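You operate a simulated robot arm through the tools that you are given. There is no shell and no other tool. Be economical: measure what you need, move in short steps, check, and stop when the job is done.

Carry out the task below with a simulated robot arm. There is one attempt and no reset: what you move stays moved.

JOB
Top up the white drum from the small jug, then close it again.
Fine: bung out on to the lid, orange funnel into the hole before you pour; nearly all of the jug goes in; then jug and funnel back and the bung screwed home.
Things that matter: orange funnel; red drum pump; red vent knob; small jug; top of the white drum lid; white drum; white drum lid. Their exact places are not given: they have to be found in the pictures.

It is judged by the outcome, as a careful person would: the job done as asked, and still so three seconds after it is handed in. It fails if anything else is knocked over, pushed out of place, dropped, spilled or broken. Lids that push on must go on centred and level and be pressed home; caps that screw on are set level and turned clockwise until they are tight.

ROBOT AND FRAMES
A 6-joint arm with a four-finger gripper on a trunk, on a base that drives. Base frame: it is fixed to the floor where the robot stands at the start and does not move with it; the origin is under the middle of the robot, x ahead of it, y to its left, z up. Units: m, degrees, N and s.
Its first joint turns from -166.0 to 166.0 degrees. Places, roughly: red vent knob [1.4, 0, 0.7]; top of the white drum lid [1.3, 0, 0.7]; white drum [1.3, 0, 0.4]; white drum lid (58x58x13 cm) [1.3, 0, 0.7]. Payload 3.43 kg.
Tool frame: the origin (TCP) lies between the finger pads and is the grasp point; the fingertips stand 0.03 m ahead of it; z points along the fingers, y is the line along which they close. The gripper opens to 0.12 m. The gripper's body begins 0.085 m behind the TCP.
Orientation is told as [roll, pitch, yaw] about the base's x, y, z axes, in that order, counted from this pose: with the fingers straight down and closing along the base's y, the tool's x points along the base's -x, its y along +y and its z along -z.

CONTROLS
- The arm moves only by the tool play_rows. Its argument "commands" is a list of rows, each a list of 3 entries, a list of its own where there are three numbers: the shift along the base's x, y, z in m, then the turn, a rotation vector about the base's x, y, z in degrees, then the closure, from 0 (fully open) to 1 (shut). In form: [[[dx, dy, dz], [rx, ry, rz], fingers], ...]. A call has 1 to 8 rows; each row shifts and turns the commanded pose from where the row before left it. Rows are played at 5 a second. More than 0.05 m and 8.6 degrees between two rows, or a gripper value outside its range, and nothing of the call is played. Where a pose cannot be reached the arm comes as near as it can. A force on the tool above 90 N (or 10 N above the force at the start of the call, whichever is more), or a blocked arm, ends the call early, and 0.2 s more pass. The fingers move at their own pace and stop on an object; they squeeze with about 27 N. The grip force told is the motor's: it shows also when the fingers shut on nothing. Time passes only in rows, and 0.2 s behind the last, so rows that do not move let the fingers close. It gives the time, the measured TCP pose, the force on the tool (base axes), the opening and the grip force at its end, in the units of the frame above (readings bear some noise), with the torque about the TCP (base axes, N m) and any sound that the robot's microphone picked up.
- Cameras (640 x 400 px; columns grow to the right, rows downward): "scene" is now at [-0.2102, 0.1593, 1.2305]; the picture's right is [-0.33, -0.94, 0.00], its down [-0.48, 0.17, -0.86] and it looks along [0.81, -0.29, -0.51] (base axes); focal length 274 px, centre (320, 200). "wrist" rides on the gripper at [0.072, -0.017, -0.121] in the tool frame; the picture's right is [0.23, 0.97, 0.00], its down [-0.81, 0.19, -0.55] and it looks along [-0.54, 0.13, 0.83] (tool axes); focal length 275 px, centre (320, 200).
- capture(camera): a new picture of that camera. No time passes.
- steer(legs): drives the robot by 1 to 6 legs, each [ahead, turn to the left] in m and degrees, along the robot's own axes; the way and the turn of a leg run together, so that a leg with both is an arc; at most 1.5 m and 180 degrees a leg. The arm and the cameras ride along, it lands a little off, and it stops where it bumps. It gives what a move gives.
- aim_head(pan, tilt): turns the head with the scene camera to pan (to the left, within 143 degrees either way) and tilt (down, from -29 to 69), counted from straight ahead of the robot. It gives what a move gives.
- measure_at(camera, pixels): there is no depth. For up to 12 entries [column, row, z] of the newest picture of that camera ("zoom" is the newest enlarged one), the place [x, y] in the base frame at which the ray of that pixel passes the height z, good to about 0.003 m, but the place of the scene camera against the robot may be out by one fixed shift of up to 0.012 m in any direction. No time passes.
- zoom(camera, box): a new picture of the part [left, top, right, bottom] of that camera's present view, enlarged. No time passes.
- finish_job(): hands the job in; it is judged then, once.

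Keep the steps short. Do not move on a guess: measure, check each grasp and each placing, and mend mistakes. In all there are 80 turns and 48 pictures (those below and enlarged ones count). Leave the gripper open and the arm clear of the work at the hand-in unless told otherwise, and finish with a single line.

The tools are called after "Emit:" as name(argument=value, ...) on one line, values as JSON. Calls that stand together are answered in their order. play_rows: Moves the arm, as the interface text tells. Its arguments: {"type":"object","properties":{"commands":{"type":"array","items":{"type":"array"}}},"required":["commands"]} The other tools are called the same way: steer (legs) drives the base; aim_head (pan, tilt) turns the head that bears the scene camera; capture (camera) takes a picture; measure_at (camera, pixels) gives the place at which the rays of pixels pass given heights; zoom (camera, box) takes an enlarged picture of a part of a camera's view; finish_job () hands the job in.

At the start:

```text
time_s: 0.0
ee_pos: [0.7206, 0.1133, 0.9406]
orientation: [0.0, 0.1, 0.0]
force: [-0.6, -1.1, -0.2]
torque: [0.0, 0.01, 0.03]
width: 0.12
grip_force: 0.0
robot x, y, heading: [0.0008, 0.0012, -0.2]
head pan, tilt: [-19.5, 29.9]
```

scene: 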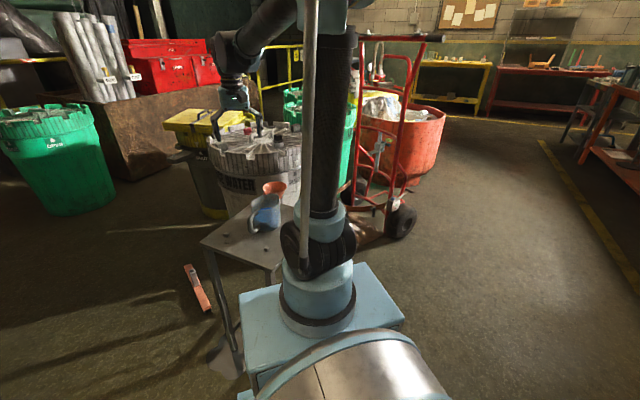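
wrist: 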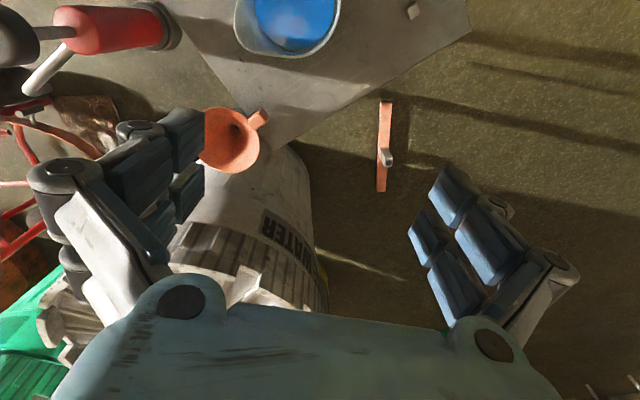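

I see the white drum at about (258,165), and a grey stand with a blue jug (265,215) and an orange funnel (275,187). I'll enlarge both areas first.

Emit:
zoom(camera="scene", box=[190, 100, 318, 180])

Emit:
zoom(camera="scene", box=[190, 165, 318, 245])

```text
5.00 times, centred on (254, 140) of scene
```

zoom: 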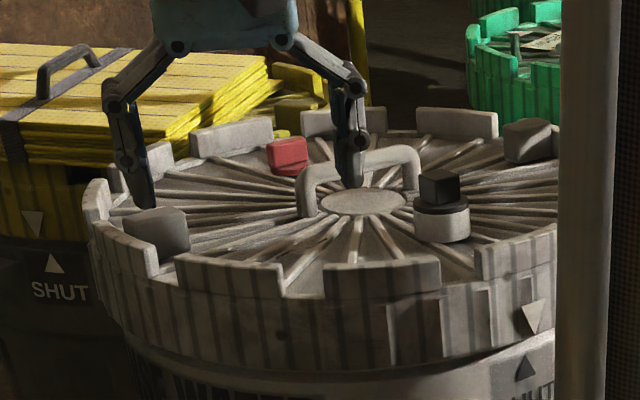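

```text
5.00 times, centred on (254, 205) of scene
```

zoom: 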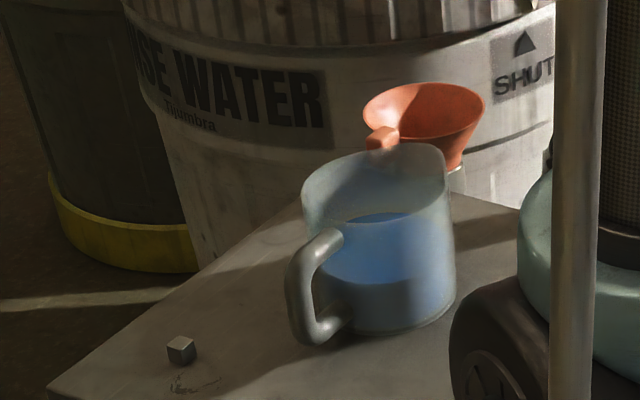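

Emit:
measure_at(camera="scene", pixels=[[277.8, 135.6, 0.75], [278.4, 147.6, 0.68], [278.4, 147.6, 0.7], [262.4, 140.6, 0.7], [262.4, 140.6, 0.68], [247.4, 130, 0.72], [267, 226, 0.4], [267, 226, 0.5], [275, 187, 0.5], [275, 187, 0.6], [226, 235, 0.45], [262, 233, 0.45]])

Emit:
capture(camera="wrist")

Emit:
measure_at(camera="wrist", pixels=[[232, 138, 0.5], [232, 138, 0.6], [290, 20, 0.5], [290, 20, 0.4], [410, 12, 0.45], [410, 12, 0.4], [110, 25, 0.5], [110, 25, 0.9]])

```text
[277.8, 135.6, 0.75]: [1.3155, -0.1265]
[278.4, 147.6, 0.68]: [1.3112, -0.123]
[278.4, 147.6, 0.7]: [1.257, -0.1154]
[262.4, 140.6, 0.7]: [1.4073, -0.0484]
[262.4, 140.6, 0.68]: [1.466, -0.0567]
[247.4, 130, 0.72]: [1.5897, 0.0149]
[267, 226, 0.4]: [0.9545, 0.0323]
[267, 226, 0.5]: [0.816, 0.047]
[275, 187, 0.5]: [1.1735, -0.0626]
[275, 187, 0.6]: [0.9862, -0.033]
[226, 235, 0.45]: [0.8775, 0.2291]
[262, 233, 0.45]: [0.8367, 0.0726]
```

```text
43 pictures are left
```

wrist: 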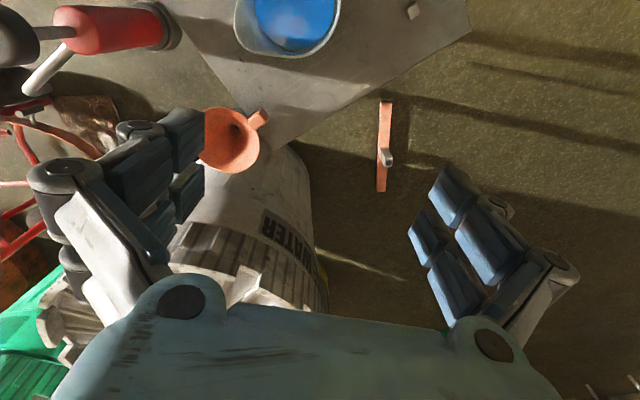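

```text
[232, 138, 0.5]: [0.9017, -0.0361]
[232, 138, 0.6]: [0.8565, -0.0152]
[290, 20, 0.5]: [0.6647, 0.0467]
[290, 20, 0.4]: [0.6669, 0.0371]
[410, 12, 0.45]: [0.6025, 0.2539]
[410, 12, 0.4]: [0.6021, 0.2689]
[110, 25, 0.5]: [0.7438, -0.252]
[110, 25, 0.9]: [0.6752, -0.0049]
```

Cross-checking the two cameras puts the stand's top at about z 0.6 and the jug near (0.67,0.05). I'll tilt the head down to see the stand and the base.

Emit:
aim_head(pan=-10, tilt=45)

Emit:
capture(camera="scene")

```text
time_s: 0.8
ee_pos: [0.7089, 0.1127, 0.9499]
orientation: [0.0, -0.6, -0.1]
force: [0.6, 0.6, 0.4]
torque: [0.02, 0.0, -0.01]
width: 0.1201
grip_force: 0.0
robot x, y, heading: [0.0005, 0.0007, 0.0]
head pan, tilt: [-10.0, 45.0]
```

```text
42 pictures are left
```

scene: 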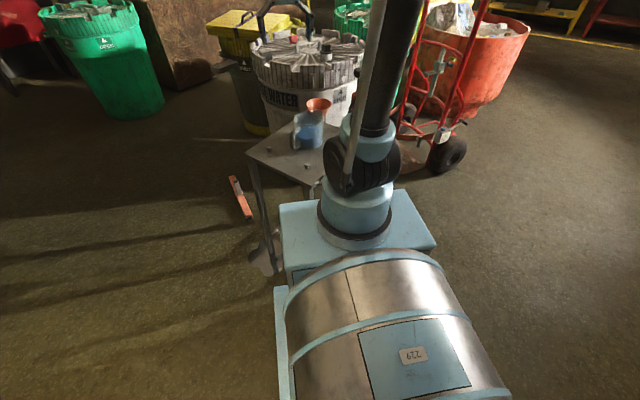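

Emit:
zoom(camera="scene", box=[220, 80, 380, 180])

Emit:
measure_at(camera="scene", pixels=[[247, 153, 0.6], [247, 153, 0.55], [322, 183, 0.6], [305, 145, 0.6], [305, 145, 0.55], [357, 235, 0.6], [357, 235, 0.7], [280, 205, 0.5], [270, 265, 0.0], [432, 247, 0.55], [241, 197, 0.0], [255, 205, 0.0]])

```text
4.00 times, centred on (300, 130) of scene
```

zoom: 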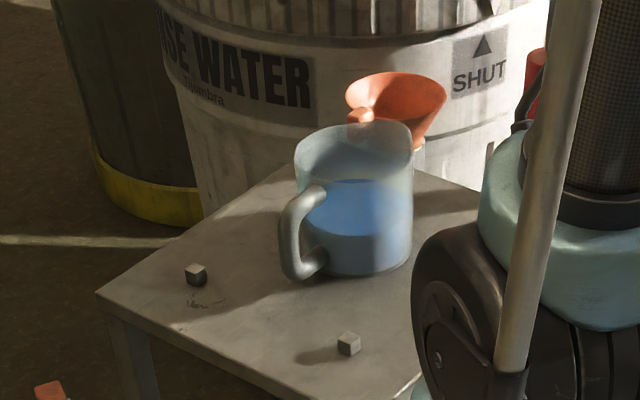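

```text
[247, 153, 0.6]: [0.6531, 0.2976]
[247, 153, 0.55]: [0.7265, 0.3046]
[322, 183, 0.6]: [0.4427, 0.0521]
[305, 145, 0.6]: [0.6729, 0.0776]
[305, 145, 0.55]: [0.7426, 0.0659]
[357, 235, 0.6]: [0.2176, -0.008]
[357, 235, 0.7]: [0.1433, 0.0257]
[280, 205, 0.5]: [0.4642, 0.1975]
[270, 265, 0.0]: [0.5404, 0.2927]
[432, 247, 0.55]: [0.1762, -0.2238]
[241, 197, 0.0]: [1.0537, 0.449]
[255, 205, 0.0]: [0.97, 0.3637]
```

The stand sits between the robot and the drum, so I have to see what space there is on either side. I'll look right next.

Emit:
aim_head(pan=-50, tilt=35)

Emit:
capture(camera="scene")

```text
time_s: 1.9
ee_pos: [0.7095, 0.1121, 0.9505]
orientation: [0.0, -0.6, 0.1]
force: [-0.2, 0.3, 1.1]
torque: [0.04, 0.03, 0.0]
width: 0.12
grip_force: 0.1
robot x, y, heading: [-0.0009, -0.0013, 0.0]
head pan, tilt: [-50.0, 35.0]
```

```text
40 pictures are left
```

scene: 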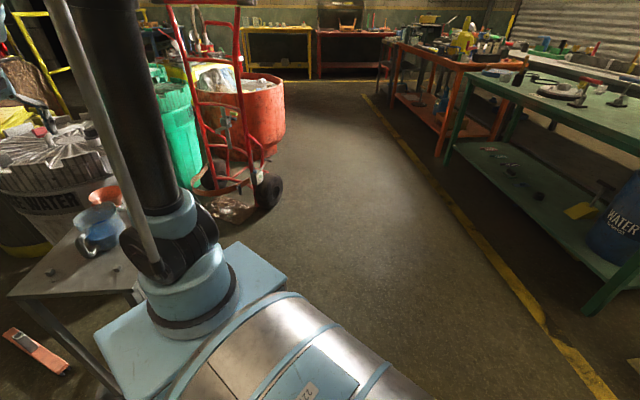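

Emit:
measure_at(camera="scene", pixels=[[268, 208, 0.0], [225, 195, 0.0], [245, 222, 0.0], [280, 195, 0.0], [285, 150, 0.0], [190, 330, 0.6], [190, 330, 0.5], [288, 275, 0.5], [240, 243, 0.5], [110, 330, 0.5], [450, 180, 0.0], [258, 130, 0.3]])

Emit:
zoom(camera="scene", box=[120, 0, 320, 240])

```text
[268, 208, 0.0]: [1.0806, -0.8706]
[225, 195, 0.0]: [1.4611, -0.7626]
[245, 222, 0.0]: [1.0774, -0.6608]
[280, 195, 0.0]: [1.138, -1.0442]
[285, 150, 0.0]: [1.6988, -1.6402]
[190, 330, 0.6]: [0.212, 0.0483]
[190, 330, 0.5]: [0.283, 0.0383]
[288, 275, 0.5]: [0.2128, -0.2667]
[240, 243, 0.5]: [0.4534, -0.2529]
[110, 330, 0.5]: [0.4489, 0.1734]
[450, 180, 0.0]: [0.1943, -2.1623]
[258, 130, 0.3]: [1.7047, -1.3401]
```

```text
1.67 times, centred on (220, 120) of scene
```

zoom: 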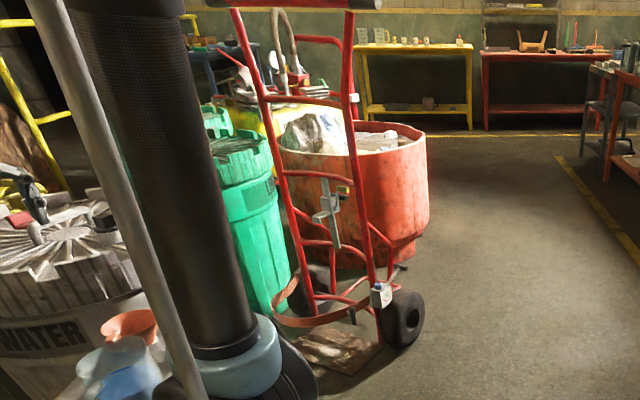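

The arm's column stands about 0.25 m ahead of the origin. I'll test reach at a safe height, moving forward toward the lid at z≈0.97, which also gives the wrist camera a better look.

Emit:
play_rows(commands=[[[0.045, -0.015, 0.01], [0, 0, 0], 0], [[0.045, -0.015, 0.01], [0, 0, 0], 0], [[0.045, -0.015, 0], [0, 0, 0], 0], [[0.045, -0.015, 0], [0, 0, 0], 0], [[0.045, -0.015, 0], [0, 0, 0], 0], [[0.045, -0.015, 0], [0, 0, 0], 0], [[0.045, -0.015, 0], [0, 0, 0], 0], [[0.045, -0.015, 0], [0, 0, 0], 0]])

Emit:
capture(camera="wrist")

```text
time_s: 3.6
ee_pos: [1.068, -0.0064, 0.9701]
orientation: [0.0, -0.8, 0.0]
force: [-0.9, -0.1, 0.7]
torque: [-0.01, -0.08, -0.02]
width: 0.1203
grip_force: 0.1
robot x, y, heading: [-0.0015, -0.0004, 0.2]
head pan, tilt: [-50.0, 35.0]
```

```text
38 pictures are left
```

wrist: 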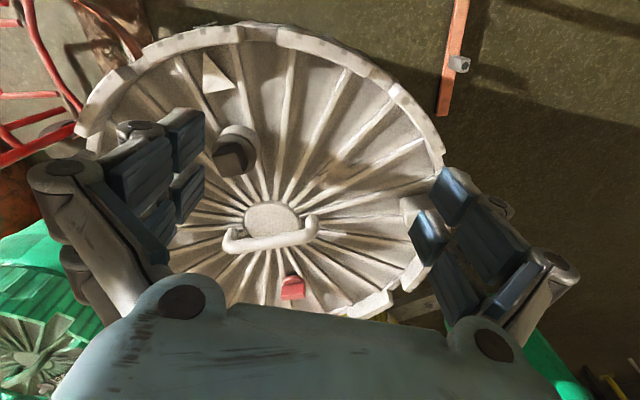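

The lid is in full view: bung at (232,152), handle at (270,238), red knob at (292,287). I'll measure them.

Emit:
measure_at(camera="wrist", pixels=[[232, 158, 0.75], [236, 140, 0.7], [236, 140, 0.65], [272, 218, 0.7], [272, 218, 0.65], [292, 287, 0.72], [248, 25, 0.7], [85, 120, 0.7], [435, 155, 0.7]])

Emit:
zoom(camera="wrist", box=[180, 110, 308, 190])

Emit:
play_rows(commands=[[[0.045, -0.02, 0.0], [0, 0, 0], 0], [[0.045, -0.02, 0.0], [0, 0, 0], 0], [[0.045, -0.02, 0], [0, 0, 0], 0], [[0.0, 0, 0], [0, 0, 0], 0]])

```text
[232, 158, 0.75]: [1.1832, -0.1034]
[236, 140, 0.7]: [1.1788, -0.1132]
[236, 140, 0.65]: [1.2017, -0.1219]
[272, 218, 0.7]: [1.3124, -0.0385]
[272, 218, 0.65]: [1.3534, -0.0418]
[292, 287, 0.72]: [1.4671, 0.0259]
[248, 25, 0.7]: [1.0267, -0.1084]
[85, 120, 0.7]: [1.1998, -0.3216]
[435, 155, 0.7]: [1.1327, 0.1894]
```

```text
5.00 times, centred on (244, 150) of wrist
```

zoom: 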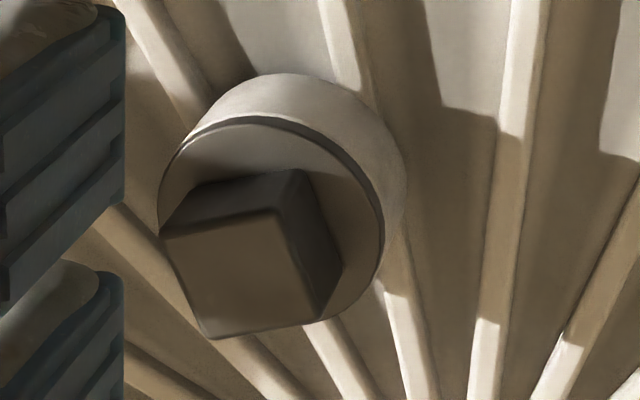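

```text
time_s: 4.7
ee_pos: [1.2048, -0.0654, 0.9669]
orientation: [0.0, -0.5, 0.0]
force: [1.0, 0.0, -1.3]
torque: [-0.01, 0.14, 0.01]
width: 0.1198
grip_force: 0.1
out of reach, approached as far as the arm can: row 3
robot x, y, heading: [-0.0029, 0.0004, 0.2]
head pan, tilt: [-50.0, 35.0]
```

From the arm's column the reach limit is about 0.96–0.98 m, so the bung at about (1.18,-0.10) can be reached from here. A second view will give me its height.

Emit:
capture(camera="wrist")

Emit:
zoom(camera="wrist", box=[176, 0, 336, 100])

```text
36 pictures are left
```

wrist: 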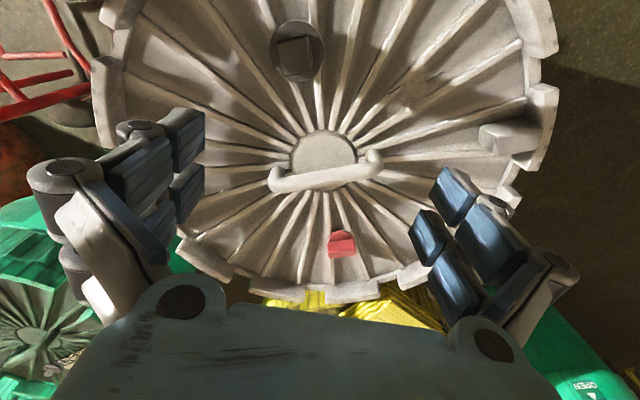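

```text
4.00 times, centred on (256, 50) of wrist
```

zoom: 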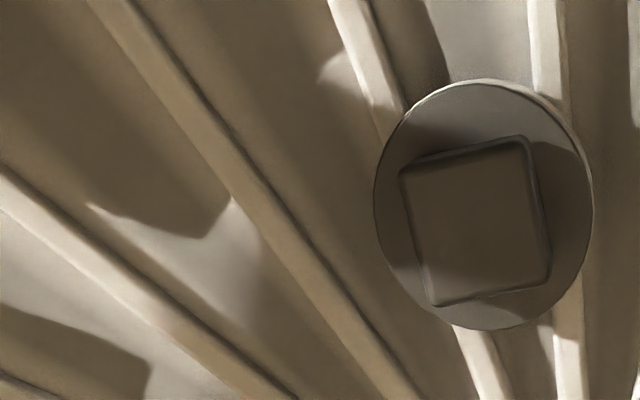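

From two views I get the bung head's top at about (1.171,-0.096,0.79) and its flange top at z≈0.764. The corners will give the turn of the square.

Emit:
measure_at(camera="zoom", pixels=[[400, 172, 0.79], [528, 140, 0.79], [550, 280, 0.79], [432, 305, 0.79], [374, 205, 0.764], [594, 205, 0.764], [484, 80, 0.764], [484, 330, 0.764]])

```text
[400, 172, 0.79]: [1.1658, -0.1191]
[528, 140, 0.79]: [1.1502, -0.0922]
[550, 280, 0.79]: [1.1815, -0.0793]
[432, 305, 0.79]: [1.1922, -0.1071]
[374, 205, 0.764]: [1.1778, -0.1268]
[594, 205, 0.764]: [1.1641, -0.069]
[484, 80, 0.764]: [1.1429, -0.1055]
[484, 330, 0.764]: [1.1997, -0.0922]
```

The square's sides lie at about 24° and measure about 31 mm. I'll go over the bung and turn the gripper to yaw -66°, which fits the square, so there is plenty of counter-clockwise travel.

Emit:
play_rows(commands=[[[-0.034, -0.032, 0], [0, 0, -8.25], 0], [[0, 0, -0.02], [0, 0, -8.25], 0], [[0, 0, -0.02], [0, 0, -8.25], 0], [[0, 0, -0.02], [0, 0, -8.25], 0], [[0, 0, -0.02], [0, 0, -8.25], 0], [[0, 0, -0.02], [0, 0, -8.25], 0], [[0, 0, 0], [0, 0, -8.25], 0], [[0, 0, 0], [0, 0, -8.25], 0]])

Emit:
capture(camera="wrist")

```text
time_s: 6.5
ee_pos: [1.1663, -0.098, 0.8677]
orientation: [0.1, -0.7, -66.1]
force: [0.0, 0.6, 0.6]
torque: [0.01, 0.03, 0.0]
width: 0.1199
grip_force: 0.2
robot x, y, heading: [0.0006, 0.0011, -0.2]
head pan, tilt: [-50.0, 35.0]
```

```text
34 pictures are left
```

wrist: 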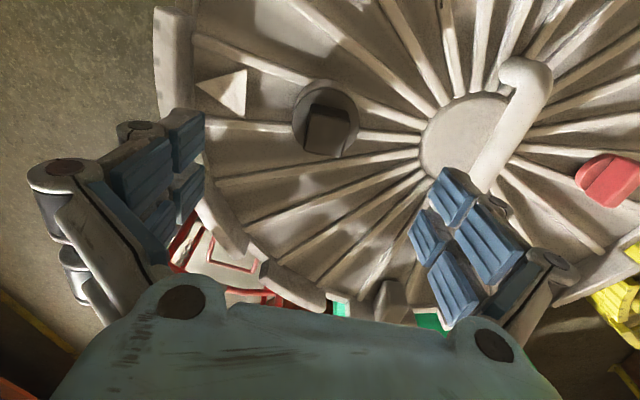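

Emit:
zoom(camera="wrist", box=[272, 70, 400, 150])

```text
5.00 times, centred on (336, 110) of wrist
```

zoom: 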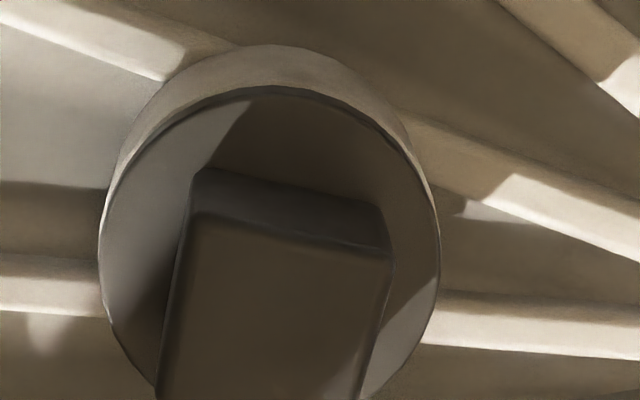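

Emit:
measure_at(camera="zoom", pixels=[[98, 250, 0.764], [440, 245, 0.764], [270, 88, 0.764], [190, 212, 0.79], [390, 248, 0.79], [155, 400, 0.79], [358, 400, 0.79], [190, 175, 0.764], [382, 210, 0.764]])

```text
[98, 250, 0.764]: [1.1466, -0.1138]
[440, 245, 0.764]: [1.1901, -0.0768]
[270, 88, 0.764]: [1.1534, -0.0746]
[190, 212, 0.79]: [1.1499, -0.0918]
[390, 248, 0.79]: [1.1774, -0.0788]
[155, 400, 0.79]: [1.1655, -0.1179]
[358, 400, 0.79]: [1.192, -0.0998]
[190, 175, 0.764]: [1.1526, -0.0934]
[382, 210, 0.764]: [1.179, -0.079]
```

I put the bung's centre at (1.170,-0.0975), with the square at about 26°. I'll correct for that, go down to z≈0.798 and close.

Emit:
play_rows(commands=[[[0.004, 0.0005, -0.02], [0, 0.7, 2], 0], [[0, 0, -0.02], [0, 0, 0], 0], [[0, 0, -0.02], [0, 0, 0], 0.3], [[0, 0, -0.01], [0, 0, 0], 0.4], [[0, 0, 0], [0, 0, 0], 1], [[0, 0, 0], [0, 0, 0], 1], [[0, 0, 0], [0, 0, 0], 1]])

```text
time_s: 8.1
ee_pos: [1.1715, -0.0993, 0.798]
orientation: [-0.7, -0.4, -64.0]
force: [11.0, 4.9, 2.6]
torque: [0.17, -0.55, 0.0]
width: 0.0314
grip_force: 27.1
robot x, y, heading: [0.0028, -0.0016, 0.1]
head pan, tilt: [-50.0, 35.0]
```

It is gripped at 31.4 mm. I'll start unscrewing counter-clockwise.

Emit:
play_rows(commands=[[[0.0015, 0.0007, 0], [0, 0, 5], 1], [[0, 0, 0], [0, 0, 8], 1], [[0, 0, 0], [0, 0, 8], 1], [[0, 0, 0], [0, 0, 8], 1], [[0, 0, 0], [0, 0, 8], 1], [[0, 0, 0], [0, 0, 8], 1], [[0, 0, 0], [0, 0, 8], 1], [[0, 0, 0], [0, 0, 8], 1]])

```text
time_s: 9.8
ee_pos: [1.1731, -0.0981, 0.7995]
orientation: [-0.6, -0.4, -2.8]
force: [-10.8, -11.5, 10.5]
torque: [-0.34, 0.34, -0.02]
width: 0.0312
grip_force: 27.4
robot x, y, heading: [-0.0002, -0.0032, -0.1]
head pan, tilt: [-50.0, 35.0]
```

It turns freely and climbs about 1.5 mm per 60°. I'll keep turning and follow it up.

Emit:
play_rows(commands=[[[-0.001, -0.0012, 0.001], [0, 0, 8], 1], [[0, 0, 0.0003], [0, 0, 8], 1], [[0, 0, 0.0003], [0, 0, 8], 1], [[0, 0, 0.0003], [0, 0, 8], 1], [[0, 0, 0.0003], [0, 0, 8], 1], [[0, 0, 0.0003], [0, 0, 8], 1], [[0, 0, 0.0003], [0, 0, 8], 1], [[0, 0, 0.0003], [0, 0, 8], 1]])

Emit:
play_rows(commands=[[[0, 0, 0.0003], [0, 0, 8], 1], [[0, 0, 0.0003], [0, 0, 8], 1], [[0, 0, 0.0003], [0, 0, 8], 1], [[0, 0, 0.0003], [0, 0, 8], 1], [[0, 0, 0.0003], [0, 0, 8], 1], [[0, 0, 0.0003], [0, 0, 8], 1], [[0, 0, 0.0003], [0, 0, 8], 1], [[0, 0, 0.0003], [0, 0, 8], 1]])

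```text
time_s: 11.7
ee_pos: [1.17, -0.0977, 0.8015]
orientation: [-0.6, -0.4, 61.3]
force: [10.3, -0.5, -2.1]
torque: [0.03, -0.3, 0.0]
width: 0.0315
grip_force: 26.7
robot x, y, heading: [0.0025, 0.0009, 0.1]
head pan, tilt: [-50.0, 35.0]
```

```text
time_s: 13.4
ee_pos: [1.1723, -0.098, 0.8031]
orientation: [-0.6, -0.5, 125.0]
force: [-0.7, 0.0, -0.1]
torque: [0.0, -0.01, 0.01]
width: 0.0312
grip_force: 26.7
robot x, y, heading: [0.0014, -0.0009, -0.0]
head pan, tilt: [-50.0, 35.0]
```

The forces have dropped to zero after about 190°, so it may be free. I'll lift gently by 8 mm to test.

Emit:
play_rows(commands=[[[0, 0, 0.002], [0, 0, 4], 1], [[0, 0, 0.002], [0, 0, 0], 1], [[0, 0, 0.002], [0, 0, 0], 1], [[0, 0, 0.002], [0, 0, 0], 1]])

```text
time_s: 14.4
ee_pos: [1.1704, -0.0992, 0.8115]
orientation: [-0.6, -0.5, 128.9]
force: [0.6, -0.2, -0.8]
torque: [0.0, -0.01, 0.0]
width: 0.0312
grip_force: 26.8
robot x, y, heading: [0.0002, -0.0039, 0.1]
head pan, tilt: [-50.0, 35.0]
```

It is free. I'll raise it and look.

Emit:
play_rows(commands=[[[0, 0, 0.02], [0, 0, 0], 1], [[0, 0, 0.03], [0, 0, 0], 1], [[0, 0, 0.03], [0, 0, 0], 1], [[0, 0, 0], [0, 0, 0], 1]])

Emit:
capture(camera="wrist")

```text
time_s: 15.4
ee_pos: [1.1724, -0.0986, 0.8924]
orientation: [-0.6, -0.4, 129.0]
force: [0.3, 0.5, -0.5]
torque: [0.01, 0.0, 0.04]
width: 0.0313
grip_force: 27.2
robot x, y, heading: [-0.0008, 0.0029, -0.1]
head pan, tilt: [-50.0, 35.0]
```

```text
32 pictures are left
```

wrist: 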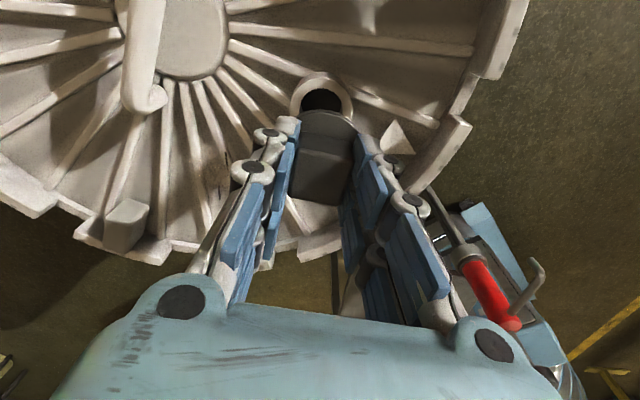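

The bung is out and the hole is visible at (322,97). I'll set it on the lid's ribs at about (1.185,0.05), keeping the yaw, and lower it gently.

Emit:
play_rows(commands=[[[0.004, 0.037, 0], [0, 0, 0], 1], [[0.004, 0.037, 0], [0, 0, 0], 1], [[0.003, 0.037, 0], [0, 0, 0], 1], [[0.002, 0.037, 0], [0, 0, 0], 1], [[0, 0, -0.02], [0, 0, 0], 1], [[0, 0, -0.02], [0, 0, 0], 1], [[0, 0, -0.02], [0, 0, 0], 1], [[0, 0, -0.01], [0, 0, 0], 1]])

Emit:
zoom(camera="wrist", box=[200, 60, 440, 210])

```text
time_s: 17.2
ee_pos: [1.1841, 0.0484, 0.822]
orientation: [-0.5, -0.4, 129.0]
force: [-0.2, 0.1, 0.0]
torque: [-0.04, 0.01, -0.01]
width: 0.0313
grip_force: 26.8
robot x, y, heading: [-0.003, -0.0022, -0.1]
head pan, tilt: [-50.0, 35.0]
```

```text
2.67 times, centred on (320, 135) of wrist
```

zoom: 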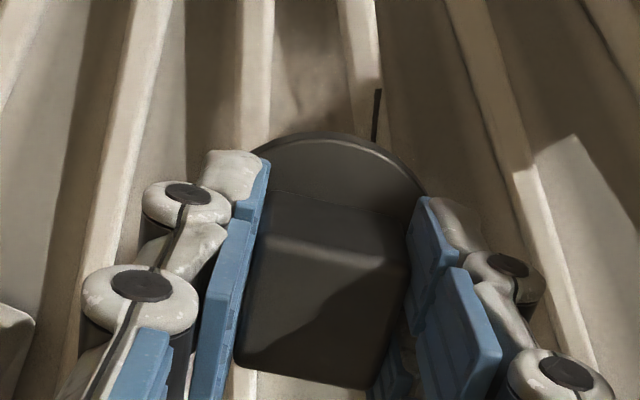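

Emit:
play_rows(commands=[[[0, 0, -0.005], [0, 0, 0], 1], [[0, 0, -0.005], [0, 0, 0], 1], [[0, 0, -0.004], [0, 0, 0], 1]])

```text
time_s: 18.1
ee_pos: [1.1835, 0.0482, 0.808]
orientation: [-0.5, -0.5, 129.0]
force: [-0.3, 0.3, -0.5]
torque: [0.0, -0.01, 0.0]
width: 0.0313
grip_force: 26.9
robot x, y, heading: [-0.0026, -0.0022, 0.2]
head pan, tilt: [-50.0, 35.0]
```

Emit:
play_rows(commands=[[[0, 0, -0.004], [0, 0, 0], 1], [[0, 0, -0.004], [0, 0, 0], 1], [[0, 0, -0.003], [0, 0, 0], 1]])

```text
time_s: 18.9
ee_pos: [1.1842, 0.0482, 0.7962]
orientation: [-0.6, -0.4, 129.0]
force: [-1.1, 1.0, -0.1]
torque: [-0.06, 0.02, -0.02]
width: 0.0315
grip_force: 27.5
robot x, y, heading: [0.0014, 0.0005, -0.1]
head pan, tilt: [-50.0, 35.0]
```

Emit:
play_rows(commands=[[[0, 0, -0.003], [0, 0, 0], 1], [[0, 0, -0.003], [0, 0, 0], 1], [[0, 0, -0.003], [0, 0, 0], 1]])

```text
time_s: 19.6
ee_pos: [1.1842, 0.0484, 0.787]
orientation: [-0.6, -0.4, 129.0]
force: [0.1, 0.1, -1.4]
torque: [0.01, 0.0, 0.01]
width: 0.0314
grip_force: 26.9
robot x, y, heading: [0.0012, 0.0016, -0.2]
head pan, tilt: [-50.0, 35.0]
```

Emit:
play_rows(commands=[[[0, 0, -0.003], [0, 0, 0], 1], [[0, 0, -0.003], [0, 0, 0], 1], [[0, 0, -0.003], [0, 0, 0], 1]])

```text
time_s: 20.4
ee_pos: [1.1845, 0.0489, 0.7811]
orientation: [-0.5, -0.3, 128.9]
force: [2.7, 2.0, 32.4]
torque: [0.09, -0.14, -0.02]
width: 0.0315
grip_force: 27.1
robot x, y, heading: [0.0012, -0.0023, -0.1]
head pan, tilt: [-50.0, 35.0]
```

It touches at z≈0.781 with 32 N. I'll relieve the load, open, rise and look.

Emit:
play_rows(commands=[[[0, 0, 0.0025], [0, 0, 0], 1], [[0, 0, 0], [0, 0, 0], 0.4], [[0, 0, 0], [0, 0, 0], 0.4], [[0, 0, 0.03], [0, 0, 0], 0.4], [[0, 0, 0.05], [0, 0, 0], 0.4], [[0, 0, 0.04], [0, 0, 0], 0.2], [[0, 0, 0.0], [0, 0, 0], 0]])

Emit:
capture(camera="wrist")

```text
time_s: 22.1
ee_pos: [1.1849, 0.0485, 0.9]
orientation: [-0.6, -0.4, 128.9]
force: [-0.3, -0.5, -0.4]
torque: [-0.02, 0.0, 0.01]
width: 0.12
grip_force: 0.1
robot x, y, heading: [-0.001, -0.0011, 0.2]
head pan, tilt: [-50.0, 35.0]
```

```text
30 pictures are left
```

wrist: 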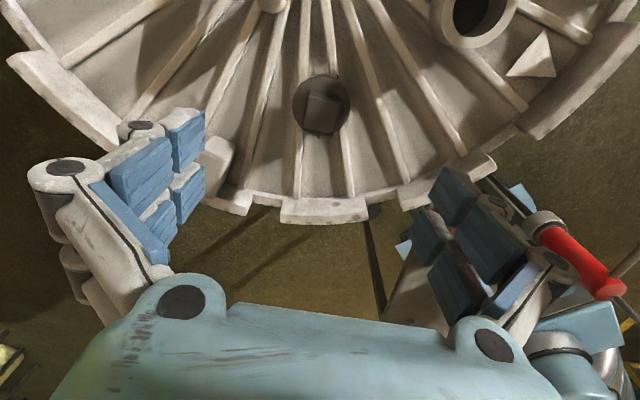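

The bung stands upright on the lid at (1.185,0.05). Triangulation puts the red pump at about (0.71,-0.13,0.70) on the stand, so I must keep clear of it. I'll raise the arm, turn the yaw back and draw in.

Emit:
play_rows(commands=[[[0, 0, 0.03], [0, 0, -8.3], 0], [[0, 0, 0.03], [0, 0, -8.3], 0], [[0, -0.005, 0.03], [0, 0, -8.3], 0], [[-0.01, -0.005, 0], [0, 0, -8.3], 0], [[-0.02, -0.005, 0], [0, 0, -8.3], 0], [[-0.02, -0.005, 0], [0, 0, -8.3], 0], [[-0.02, 0, 0], [0, 0, -8.3], 0], [[-0.02, 0, 0], [0, 0, -8.3], 0]])

Emit:
play_rows(commands=[[[-0.015, 0, 0], [0, 0, -8.3], 0], [[-0.015, 0, 0], [0, 0, -8.3], 0], [[-0.015, 0, 0], [0, 0, -8.3], 0], [[-0.015, 0, 0], [0, 0, -8.3], 0], [[-0.015, 0, 0], [0, 0, -8.3], 0], [[-0.015, 0, 0], [0, 0, -8.3], 0], [[-0.02, 0, 0], [0, 0, -8.3], 0], [[0, 0, 0], [0.5, 0.4, -4.5], 0]])

Emit:
steer(legs=[[-0.4, 0]])

Emit:
capture(camera="wrist")

```text
time_s: 23.9
ee_pos: [1.0956, 0.0292, 0.9893]
orientation: [-0.6, -0.4, 62.5]
force: [-0.1, 0.2, -0.5]
torque: [0.02, 0.02, -0.04]
width: 0.1198
grip_force: 0.1
robot x, y, heading: [0.0029, 0.0015, -0.2]
head pan, tilt: [-50.0, 35.0]
```

```text
time_s: 25.6
ee_pos: [0.984, 0.0293, 0.9914]
orientation: [-0.1, 0.0, -0.2]
force: [-0.3, 0.2, -0.2]
torque: [0.01, -0.01, -0.03]
width: 0.12
grip_force: 0.0
robot x, y, heading: [0.0005, -0.0026, -0.2]
head pan, tilt: [-50.0, 35.0]
```

```text
time_s: 28.1
ee_pos: [0.5921, 0.0327, 0.9928]
orientation: [-0.1, 0.0, 0.4]
force: [0.3, 1.0, -0.6]
torque: [-0.03, 0.01, 0.0]
width: 0.1202
grip_force: 0.1
robot x, y, heading: [-0.3911, -0.0014, 0.3]
head pan, tilt: [-50.0, 35.0]
```

```text
29 pictures are left
```

wrist: 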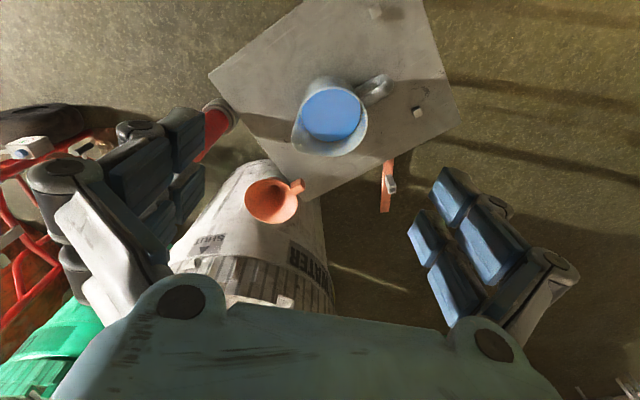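

Emit:
zoom(camera="wrist", box=[190, 70, 430, 220])

Emit:
measure_at(camera="wrist", pixels=[[271, 200, 0.65], [271, 200, 0.7], [245, 196, 0.7], [299, 203, 0.7], [297, 187, 0.7], [297, 187, 0.65], [332, 117, 0.6], [332, 117, 0.7], [375, 88, 0.6], [375, 88, 0.7], [215, 130, 0.69], [418, 112, 0.6]])

```text
2.67 times, centred on (310, 145) of wrist
```

zoom: 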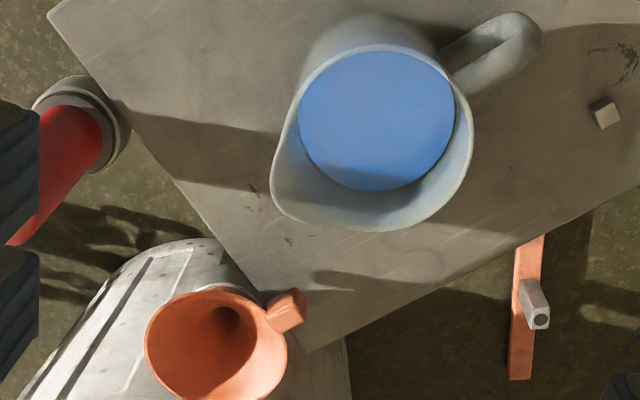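

```text
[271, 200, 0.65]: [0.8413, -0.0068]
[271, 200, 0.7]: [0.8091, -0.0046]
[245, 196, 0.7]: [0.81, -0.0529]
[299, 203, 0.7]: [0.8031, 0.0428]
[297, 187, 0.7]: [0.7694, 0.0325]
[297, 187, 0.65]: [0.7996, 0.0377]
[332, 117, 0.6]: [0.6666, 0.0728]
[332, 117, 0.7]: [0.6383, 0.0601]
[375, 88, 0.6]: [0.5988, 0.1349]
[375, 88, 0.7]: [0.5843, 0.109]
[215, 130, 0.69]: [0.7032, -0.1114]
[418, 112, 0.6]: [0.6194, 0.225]
```

The funnel's tab points toward (-x,+y). I'll move closer for a second view of the funnel.

Emit:
play_rows(commands=[[[0.03, -0.01, -0.02], [0, 0, 0], 0], [[0.03, -0.01, -0.02], [0, 0, 0], 0], [[0.03, 0, -0.02], [0, 0, 0], 0], [[0.02, 0, -0.02], [0, 0, 0], 0], [[0, 0, -0.02], [0, 0, 0], 0]])

Emit:
zoom(camera="wrist", box=[200, 80, 440, 230])

```text
time_s: 29.3
ee_pos: [0.6894, 0.0152, 0.9041]
orientation: [-0.2, -0.8, 0.2]
force: [-0.5, -0.1, -0.5]
torque: [-0.02, 0.03, -0.01]
width: 0.1198
grip_force: 0.1
robot x, y, heading: [-0.3921, -0.0027, 0.3]
head pan, tilt: [-50.0, 35.0]
```

```text
2.67 times, centred on (320, 155) of wrist
```

zoom: 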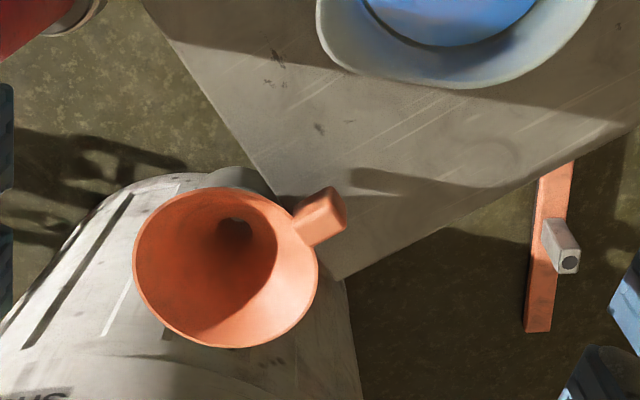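

Emit:
measure_at(camera="zoom", pixels=[[225, 267, 0.65], [225, 267, 0.7], [317, 262, 0.69], [133, 262, 0.69], [225, 187, 0.69], [225, 348, 0.69], [333, 187, 0.69], [333, 187, 0.65], [347, 210, 0.69], [310, 245, 0.69], [295, 207, 0.69], [337, 280, 0.6]])

```text
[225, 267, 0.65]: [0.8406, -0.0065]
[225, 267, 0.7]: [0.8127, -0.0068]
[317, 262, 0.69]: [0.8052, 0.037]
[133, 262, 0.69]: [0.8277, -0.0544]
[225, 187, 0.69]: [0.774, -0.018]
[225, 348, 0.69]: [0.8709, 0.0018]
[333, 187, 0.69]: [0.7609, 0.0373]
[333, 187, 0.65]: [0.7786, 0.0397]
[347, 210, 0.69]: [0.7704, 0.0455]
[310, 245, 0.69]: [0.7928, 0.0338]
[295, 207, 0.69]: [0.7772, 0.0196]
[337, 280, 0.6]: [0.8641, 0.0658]
```

The baseline is weak, so I'll move nearly above the funnel for a good height fix.

Emit:
play_rows(commands=[[[0.04, 0, 0], [0, 0.6, 0], 0], [[0.04, 0, 0], [0, 0, 0], 0], [[0.04, 0, 0], [0, 0, 0], 0], [[0, 0, 0], [0, 0, 0], 0]])

Emit:
zoom(camera="wrist", box=[200, 0, 440, 150])

```text
time_s: 30.3
ee_pos: [0.8115, 0.0157, 0.9045]
orientation: [-0.1, -0.1, 0.3]
force: [-0.3, 0.0, 0.4]
torque: [-0.01, 0.0, 0.03]
width: 0.12
grip_force: 0.0
robot x, y, heading: [-0.3908, -0.0014, 0.8]
head pan, tilt: [-50.0, 35.0]
```

```text
2.67 times, centred on (320, 75) of wrist
```

zoom: 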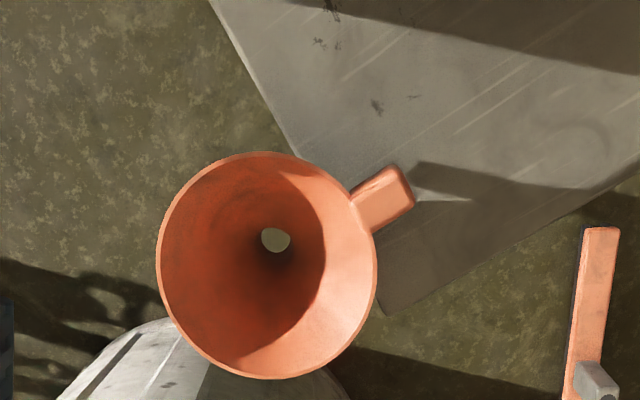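

Emit:
measure_at(camera="zoom", pixels=[[266, 265, 0.65], [266, 265, 0.7], [395, 165, 0.69], [395, 165, 0.65], [415, 203, 0.69], [375, 236, 0.69], [352, 192, 0.69], [156, 265, 0.69], [376, 265, 0.69], [383, 200, 0.69], [383, 200, 0.65]])

```text
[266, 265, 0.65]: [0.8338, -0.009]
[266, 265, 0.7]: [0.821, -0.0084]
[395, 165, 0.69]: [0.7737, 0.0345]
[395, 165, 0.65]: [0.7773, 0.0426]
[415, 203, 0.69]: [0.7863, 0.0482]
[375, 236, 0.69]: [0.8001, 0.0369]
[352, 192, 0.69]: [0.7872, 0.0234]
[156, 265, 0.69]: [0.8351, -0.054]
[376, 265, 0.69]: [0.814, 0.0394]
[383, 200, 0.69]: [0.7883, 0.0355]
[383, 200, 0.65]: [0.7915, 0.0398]
```

Rim centre is about (0.828,-0.008,0.672), and the tab centre about (0.790,0.040,0.66) with a width near 18 mm. The fingertips will go beside the tab above the stand's corner, so I need the stand's height.

Emit:
measure_at(camera="zoom", pixels=[[384, 316, 0.6], [384, 316, 0.5], [376, 106, 0.6], [376, 106, 0.5]])

Emit:
play_rows(commands=[[[-0.01, 0.005, -0.02], [0, 0, -8], 0], [[-0.01, 0.005, -0.02], [0, 0, -8], 0], [[-0.003, 0.005, -0.02], [0, 0, -8], 0], [[0, 0.005, -0.02], [0, 0, -8], 0], [[0, 0.004, -0.02], [0, 0, -8], 0], [[0, 0, -0.02], [0, 0, -7], 0.3], [[0, 0, 0], [0, 0, 0], 0.5]])

Emit:
capture(camera="wrist")

```text
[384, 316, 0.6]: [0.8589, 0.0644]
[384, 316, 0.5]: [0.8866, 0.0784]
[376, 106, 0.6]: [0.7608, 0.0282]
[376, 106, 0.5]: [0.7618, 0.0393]
```

```text
time_s: 31.9
ee_pos: [0.7869, 0.0379, 0.7807]
orientation: [-0.3, -0.1, -46.7]
force: [0.1, -0.9, -0.8]
torque: [0.0, 0.01, -0.02]
width: 0.0597
grip_force: 0.1
robot x, y, heading: [-0.3887, -0.0001, 0.4]
head pan, tilt: [-50.0, 35.0]
```

```text
25 pictures are left
```

wrist: 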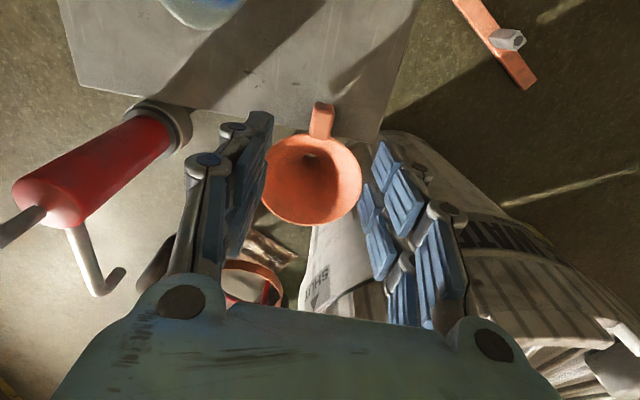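

The tab at (321,120) lies right under the grasp axis. I'll go down toward z≈0.662, watching the force.

Emit:
play_rows(commands=[[[0.001, 0.0015, -0.03], [0, 0, 0], 0.5], [[0, 0, -0.03], [0, 0, 0], 0.5], [[0, 0, -0.03], [0, 0, 0], 0.5], [[0, 0, -0.015], [0, 0, 0], 0.5], [[0, 0, 0], [0, 0, 0], 0.5]])

Emit:
capture(camera="wrist")

```text
time_s: 33.1
ee_pos: [0.7897, 0.0381, 0.6792]
orientation: [-0.2, -0.1, -46.7]
force: [-0.4, 0.4, -0.2]
torque: [-0.02, 0.0, 0.02]
width: 0.0596
grip_force: 0.1
robot x, y, heading: [-0.3915, -0.0003, 0.2]
head pan, tilt: [-50.0, 35.0]
```

```text
24 pictures are left
```

wrist: 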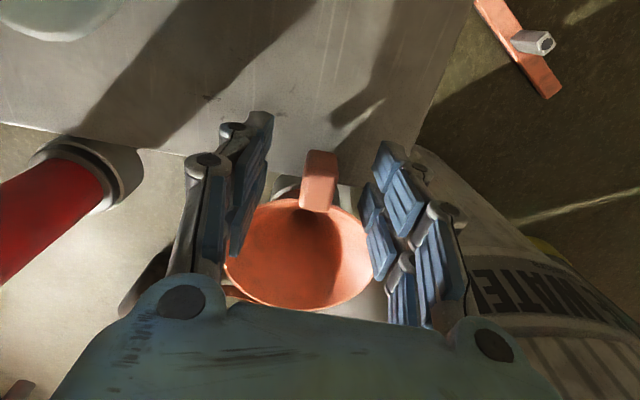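

The tab now lies about 10 mm below the grasp point. I'll lower 13 mm and close.

Emit:
play_rows(commands=[[[0, 0, -0.007], [0, 0, 0], 0.5], [[0, 0, -0.006], [0, 0, 0], 0.5], [[0, 0, 0], [0, 0, 0], 1], [[0, 0, 0], [0, 0, 0], 1], [[0, 0, 0], [0, 0, 0], 1]])

```text
time_s: 34.3
ee_pos: [0.7872, 0.0395, 0.6676]
orientation: [-0.2, -0.1, -46.5]
force: [-8.6, 6.4, 5.1]
torque: [0.22, 0.25, -0.12]
width: 0.0167
grip_force: 26.7
robot x, y, heading: [-0.3921, -0.0011, 0.7]
head pan, tilt: [-50.0, 35.0]
```

The tab is gripped at 16.7 mm. I'll lift straight up out of the holder.

Emit:
play_rows(commands=[[[-0.001, 0.0008, 0.01], [0, 0, 0], 1], [[0, 0, 0.02], [0, 0, 0], 1], [[0, 0, 0.03], [0, 0, 0], 1], [[0, 0, 0.04], [0, 0, 0], 1], [[0, 0, 0.04], [0, 0, 0], 1], [[0, 0, 0.04], [0, 0, 0], 1], [[0, 0, 0.04], [0, 0, 0], 1], [[0, 0, 0.04], [0, 0, 0], 1]])

Emit:
aim_head(pan=-12, tilt=30)

Emit:
capture(camera="scene")

Emit:
capture(camera="wrist")

```text
time_s: 36.1
ee_pos: [0.7873, 0.0379, 0.9273]
orientation: [-0.2, -0.1, -46.7]
force: [0.1, -0.1, -0.7]
torque: [0.02, 0.05, -0.01]
width: 0.0169
grip_force: 27.7
robot x, y, heading: [-0.3905, -0.0069, 0.8]
head pan, tilt: [-50.0, 35.0]
```

```text
time_s: 37.2
ee_pos: [0.7881, 0.0379, 0.9273]
orientation: [-0.3, 0.0, -46.7]
force: [-0.1, 0.6, -0.5]
torque: [0.0, -0.02, -0.01]
width: 0.0168
grip_force: 26.6
robot x, y, heading: [-0.3903, -0.0013, 0.3]
head pan, tilt: [-12.0, 30.0]
```

```text
23 pictures are left
```

scene: 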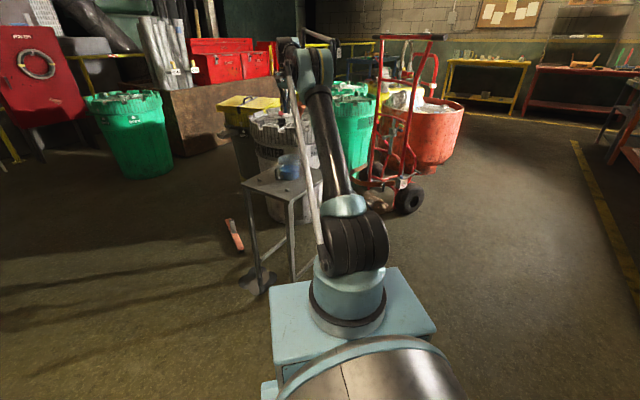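

```text
22 pictures are left
```

wrist: 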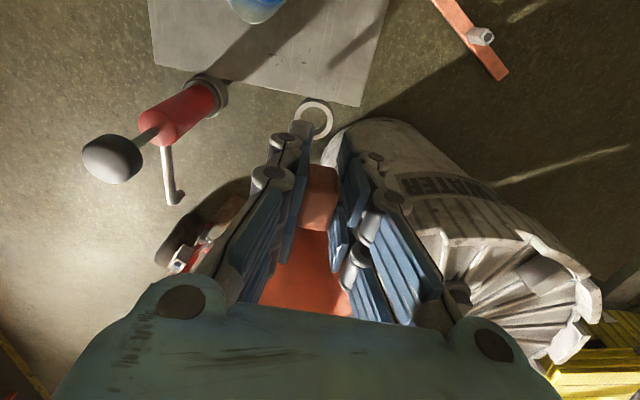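

The funnel is held and the empty holder ring is at (315,118). Its place for the return is TCP (0.787,0.0395,0.6675) at yaw -46.6. I'll raise it a little and drive forward.

Emit:
play_rows(commands=[[[0, -0.02, 0.03], [0, 0, 0], 1], [[0, -0.03, 0.03], [0, 0, 0], 1], [[0, -0.03, 0], [0, 0, 0], 1], [[-0.01, -0.01, 0], [0, 0, 0], 1]])

Emit:
steer(legs=[[0.36, 0]])

Emit:
capture(camera="wrist")

```text
time_s: 38.2
ee_pos: [0.7769, -0.0519, 0.9864]
orientation: [-0.2, -0.1, -46.7]
force: [-0.5, 0.7, -0.7]
torque: [0.02, 0.04, 0.0]
width: 0.0165
grip_force: 27.3
robot x, y, heading: [-0.3921, -0.0024, 0.4]
head pan, tilt: [-12.0, 30.0]
```

```text
time_s: 40.5
ee_pos: [1.1283, -0.0378, 0.9861]
orientation: [-0.2, -0.1, -46.2]
force: [0.0, 0.2, -0.2]
torque: [0.02, 0.04, 0.02]
width: 0.0165
grip_force: 27.0
robot x, y, heading: [-0.0423, 0.0016, 0.7]
head pan, tilt: [-12.0, 30.0]
```

```text
21 pictures are left
```

wrist: 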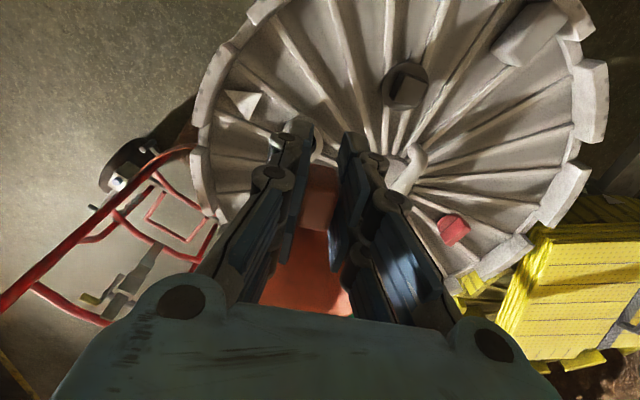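

I'll shift to TCP (1.128,-0.054), which puts the funnel's centre over the hole, lower partway, and check with the scene camera.

Emit:
play_rows(commands=[[[0, -0.016, -0.02], [0, 0, 0], 1], [[0, 0, -0.03], [0, 0, 0], 1], [[0, 0, -0.03], [0, 0, 0], 1], [[0, 0, -0.02], [0, 0, 0], 1], [[0, 0, 0], [0, 0, 0], 1]])

Emit:
zoom(camera="scene", box=[215, 70, 343, 150])

```text
time_s: 41.7
ee_pos: [1.1143, -0.0541, 0.8987]
orientation: [0.4, -0.6, -46.2]
force: [0.0, 0.0, -0.1]
torque: [0.04, 0.02, 0.0]
width: 0.0168
grip_force: 26.5
robot x, y, heading: [-0.0437, 0.0008, 0.9]
head pan, tilt: [-12.0, 30.0]
```

```text
5.00 times, centred on (279, 110) of scene
```

zoom: 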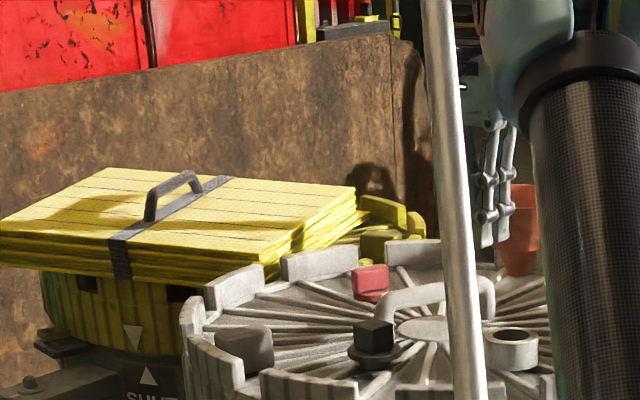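

The TCP reads x=1.114 instead of 1.128. I'll correct that and check the alignment of the spout tip (518,273) against the hole (511,336).

Emit:
measure_at(camera="zoom", pixels=[[511, 335, 0.764], [518, 273, 0.82], [518, 273, 0.81], [374, 325, 0.775], [520, 190, 0.904]])

Emit:
play_rows(commands=[[[0.007, 0, 0], [-0.4, 0.6, 0], 1], [[0.007, 0, 0], [0, 0, 0], 1], [[0, 0, -0.01], [0, 0, 0], 1], [[0, 0, 0], [0, 0, 0], 1]])

```text
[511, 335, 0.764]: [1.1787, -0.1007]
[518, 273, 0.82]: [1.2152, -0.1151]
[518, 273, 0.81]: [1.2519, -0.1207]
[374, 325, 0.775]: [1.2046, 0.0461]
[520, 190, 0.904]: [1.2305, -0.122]
```

```text
time_s: 42.7
ee_pos: [1.1286, -0.0539, 0.8895]
orientation: [-0.4, -0.4, -46.2]
force: [-0.4, -1.0, -0.1]
torque: [0.05, 0.03, 0.01]
width: 0.0166
grip_force: 27.1
robot x, y, heading: [-0.0411, 0.0041, 0.7]
head pan, tilt: [-12.0, 30.0]
```

Emit:
play_rows(commands=[[[0, 0, -0.015], [0.2, 0.2, 0], 1], [[0, 0, -0.015], [0, 0, 0], 1], [[0, 0, -0.01], [0, 0, 0], 1], [[0, 0, 0], [0, 0, 0], 1]])

Emit:
zoom(camera="scene", box=[279, 90, 343, 150])

```text
time_s: 43.7
ee_pos: [1.1279, -0.0546, 0.8494]
orientation: [-0.5, -0.1, -46.1]
force: [0.3, -0.7, -0.2]
torque: [0.05, 0.03, -0.02]
width: 0.0166
grip_force: 26.9
robot x, y, heading: [-0.0423, 0.0003, 0.9]
head pan, tilt: [-12.0, 30.0]
```

```text
6.67 times, centred on (311, 120) of scene
```

zoom: 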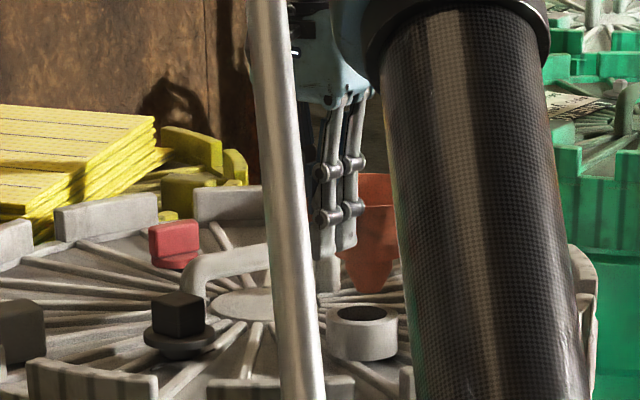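

Emit:
zoom(camera="scene", box=[307, 115, 323, 147])

```text
12.50 times, centred on (315, 131) of scene
```

zoom: 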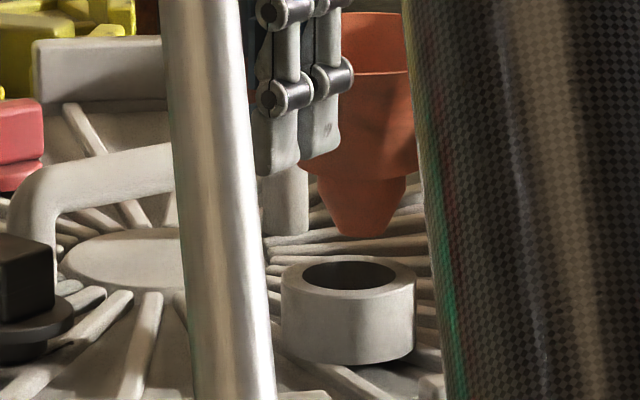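

The spout tip (361,235) sits 12 px to the right of the hole's centre (349,276), about 5 mm toward -y. I'll shift +5 mm in y and lower carefully.

Emit:
play_rows(commands=[[[0, 0.005, 0], [0.4, 0, 0], 1], [[0, 0, -0.008], [0, 0, 0], 1], [[0, 0, -0.006], [0, 0, 0], 1], [[0, 0, -0.006], [0, 0, 0], 1], [[0, 0, -0.006], [0, 0, 0], 1], [[0, 0, 0], [0, 0, 0], 1]])

Emit:
zoom(camera="scene", box=[307, 115, 323, 147])

```text
time_s: 45.1
ee_pos: [1.1288, -0.0507, 0.824]
orientation: [-0.2, 0.1, -46.2]
force: [0.6, 0.9, -1.1]
torque: [0.03, 0.0, 0.05]
width: 0.0168
grip_force: 27.1
robot x, y, heading: [-0.044, -0.0007, 0.9]
head pan, tilt: [-12.0, 30.0]
```

```text
12.50 times, centred on (315, 131) of scene
```

zoom: 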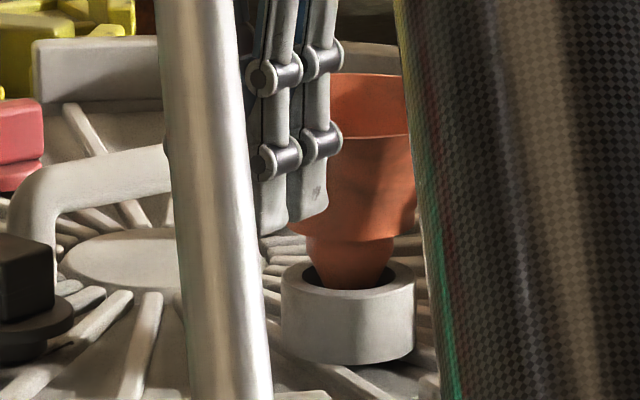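

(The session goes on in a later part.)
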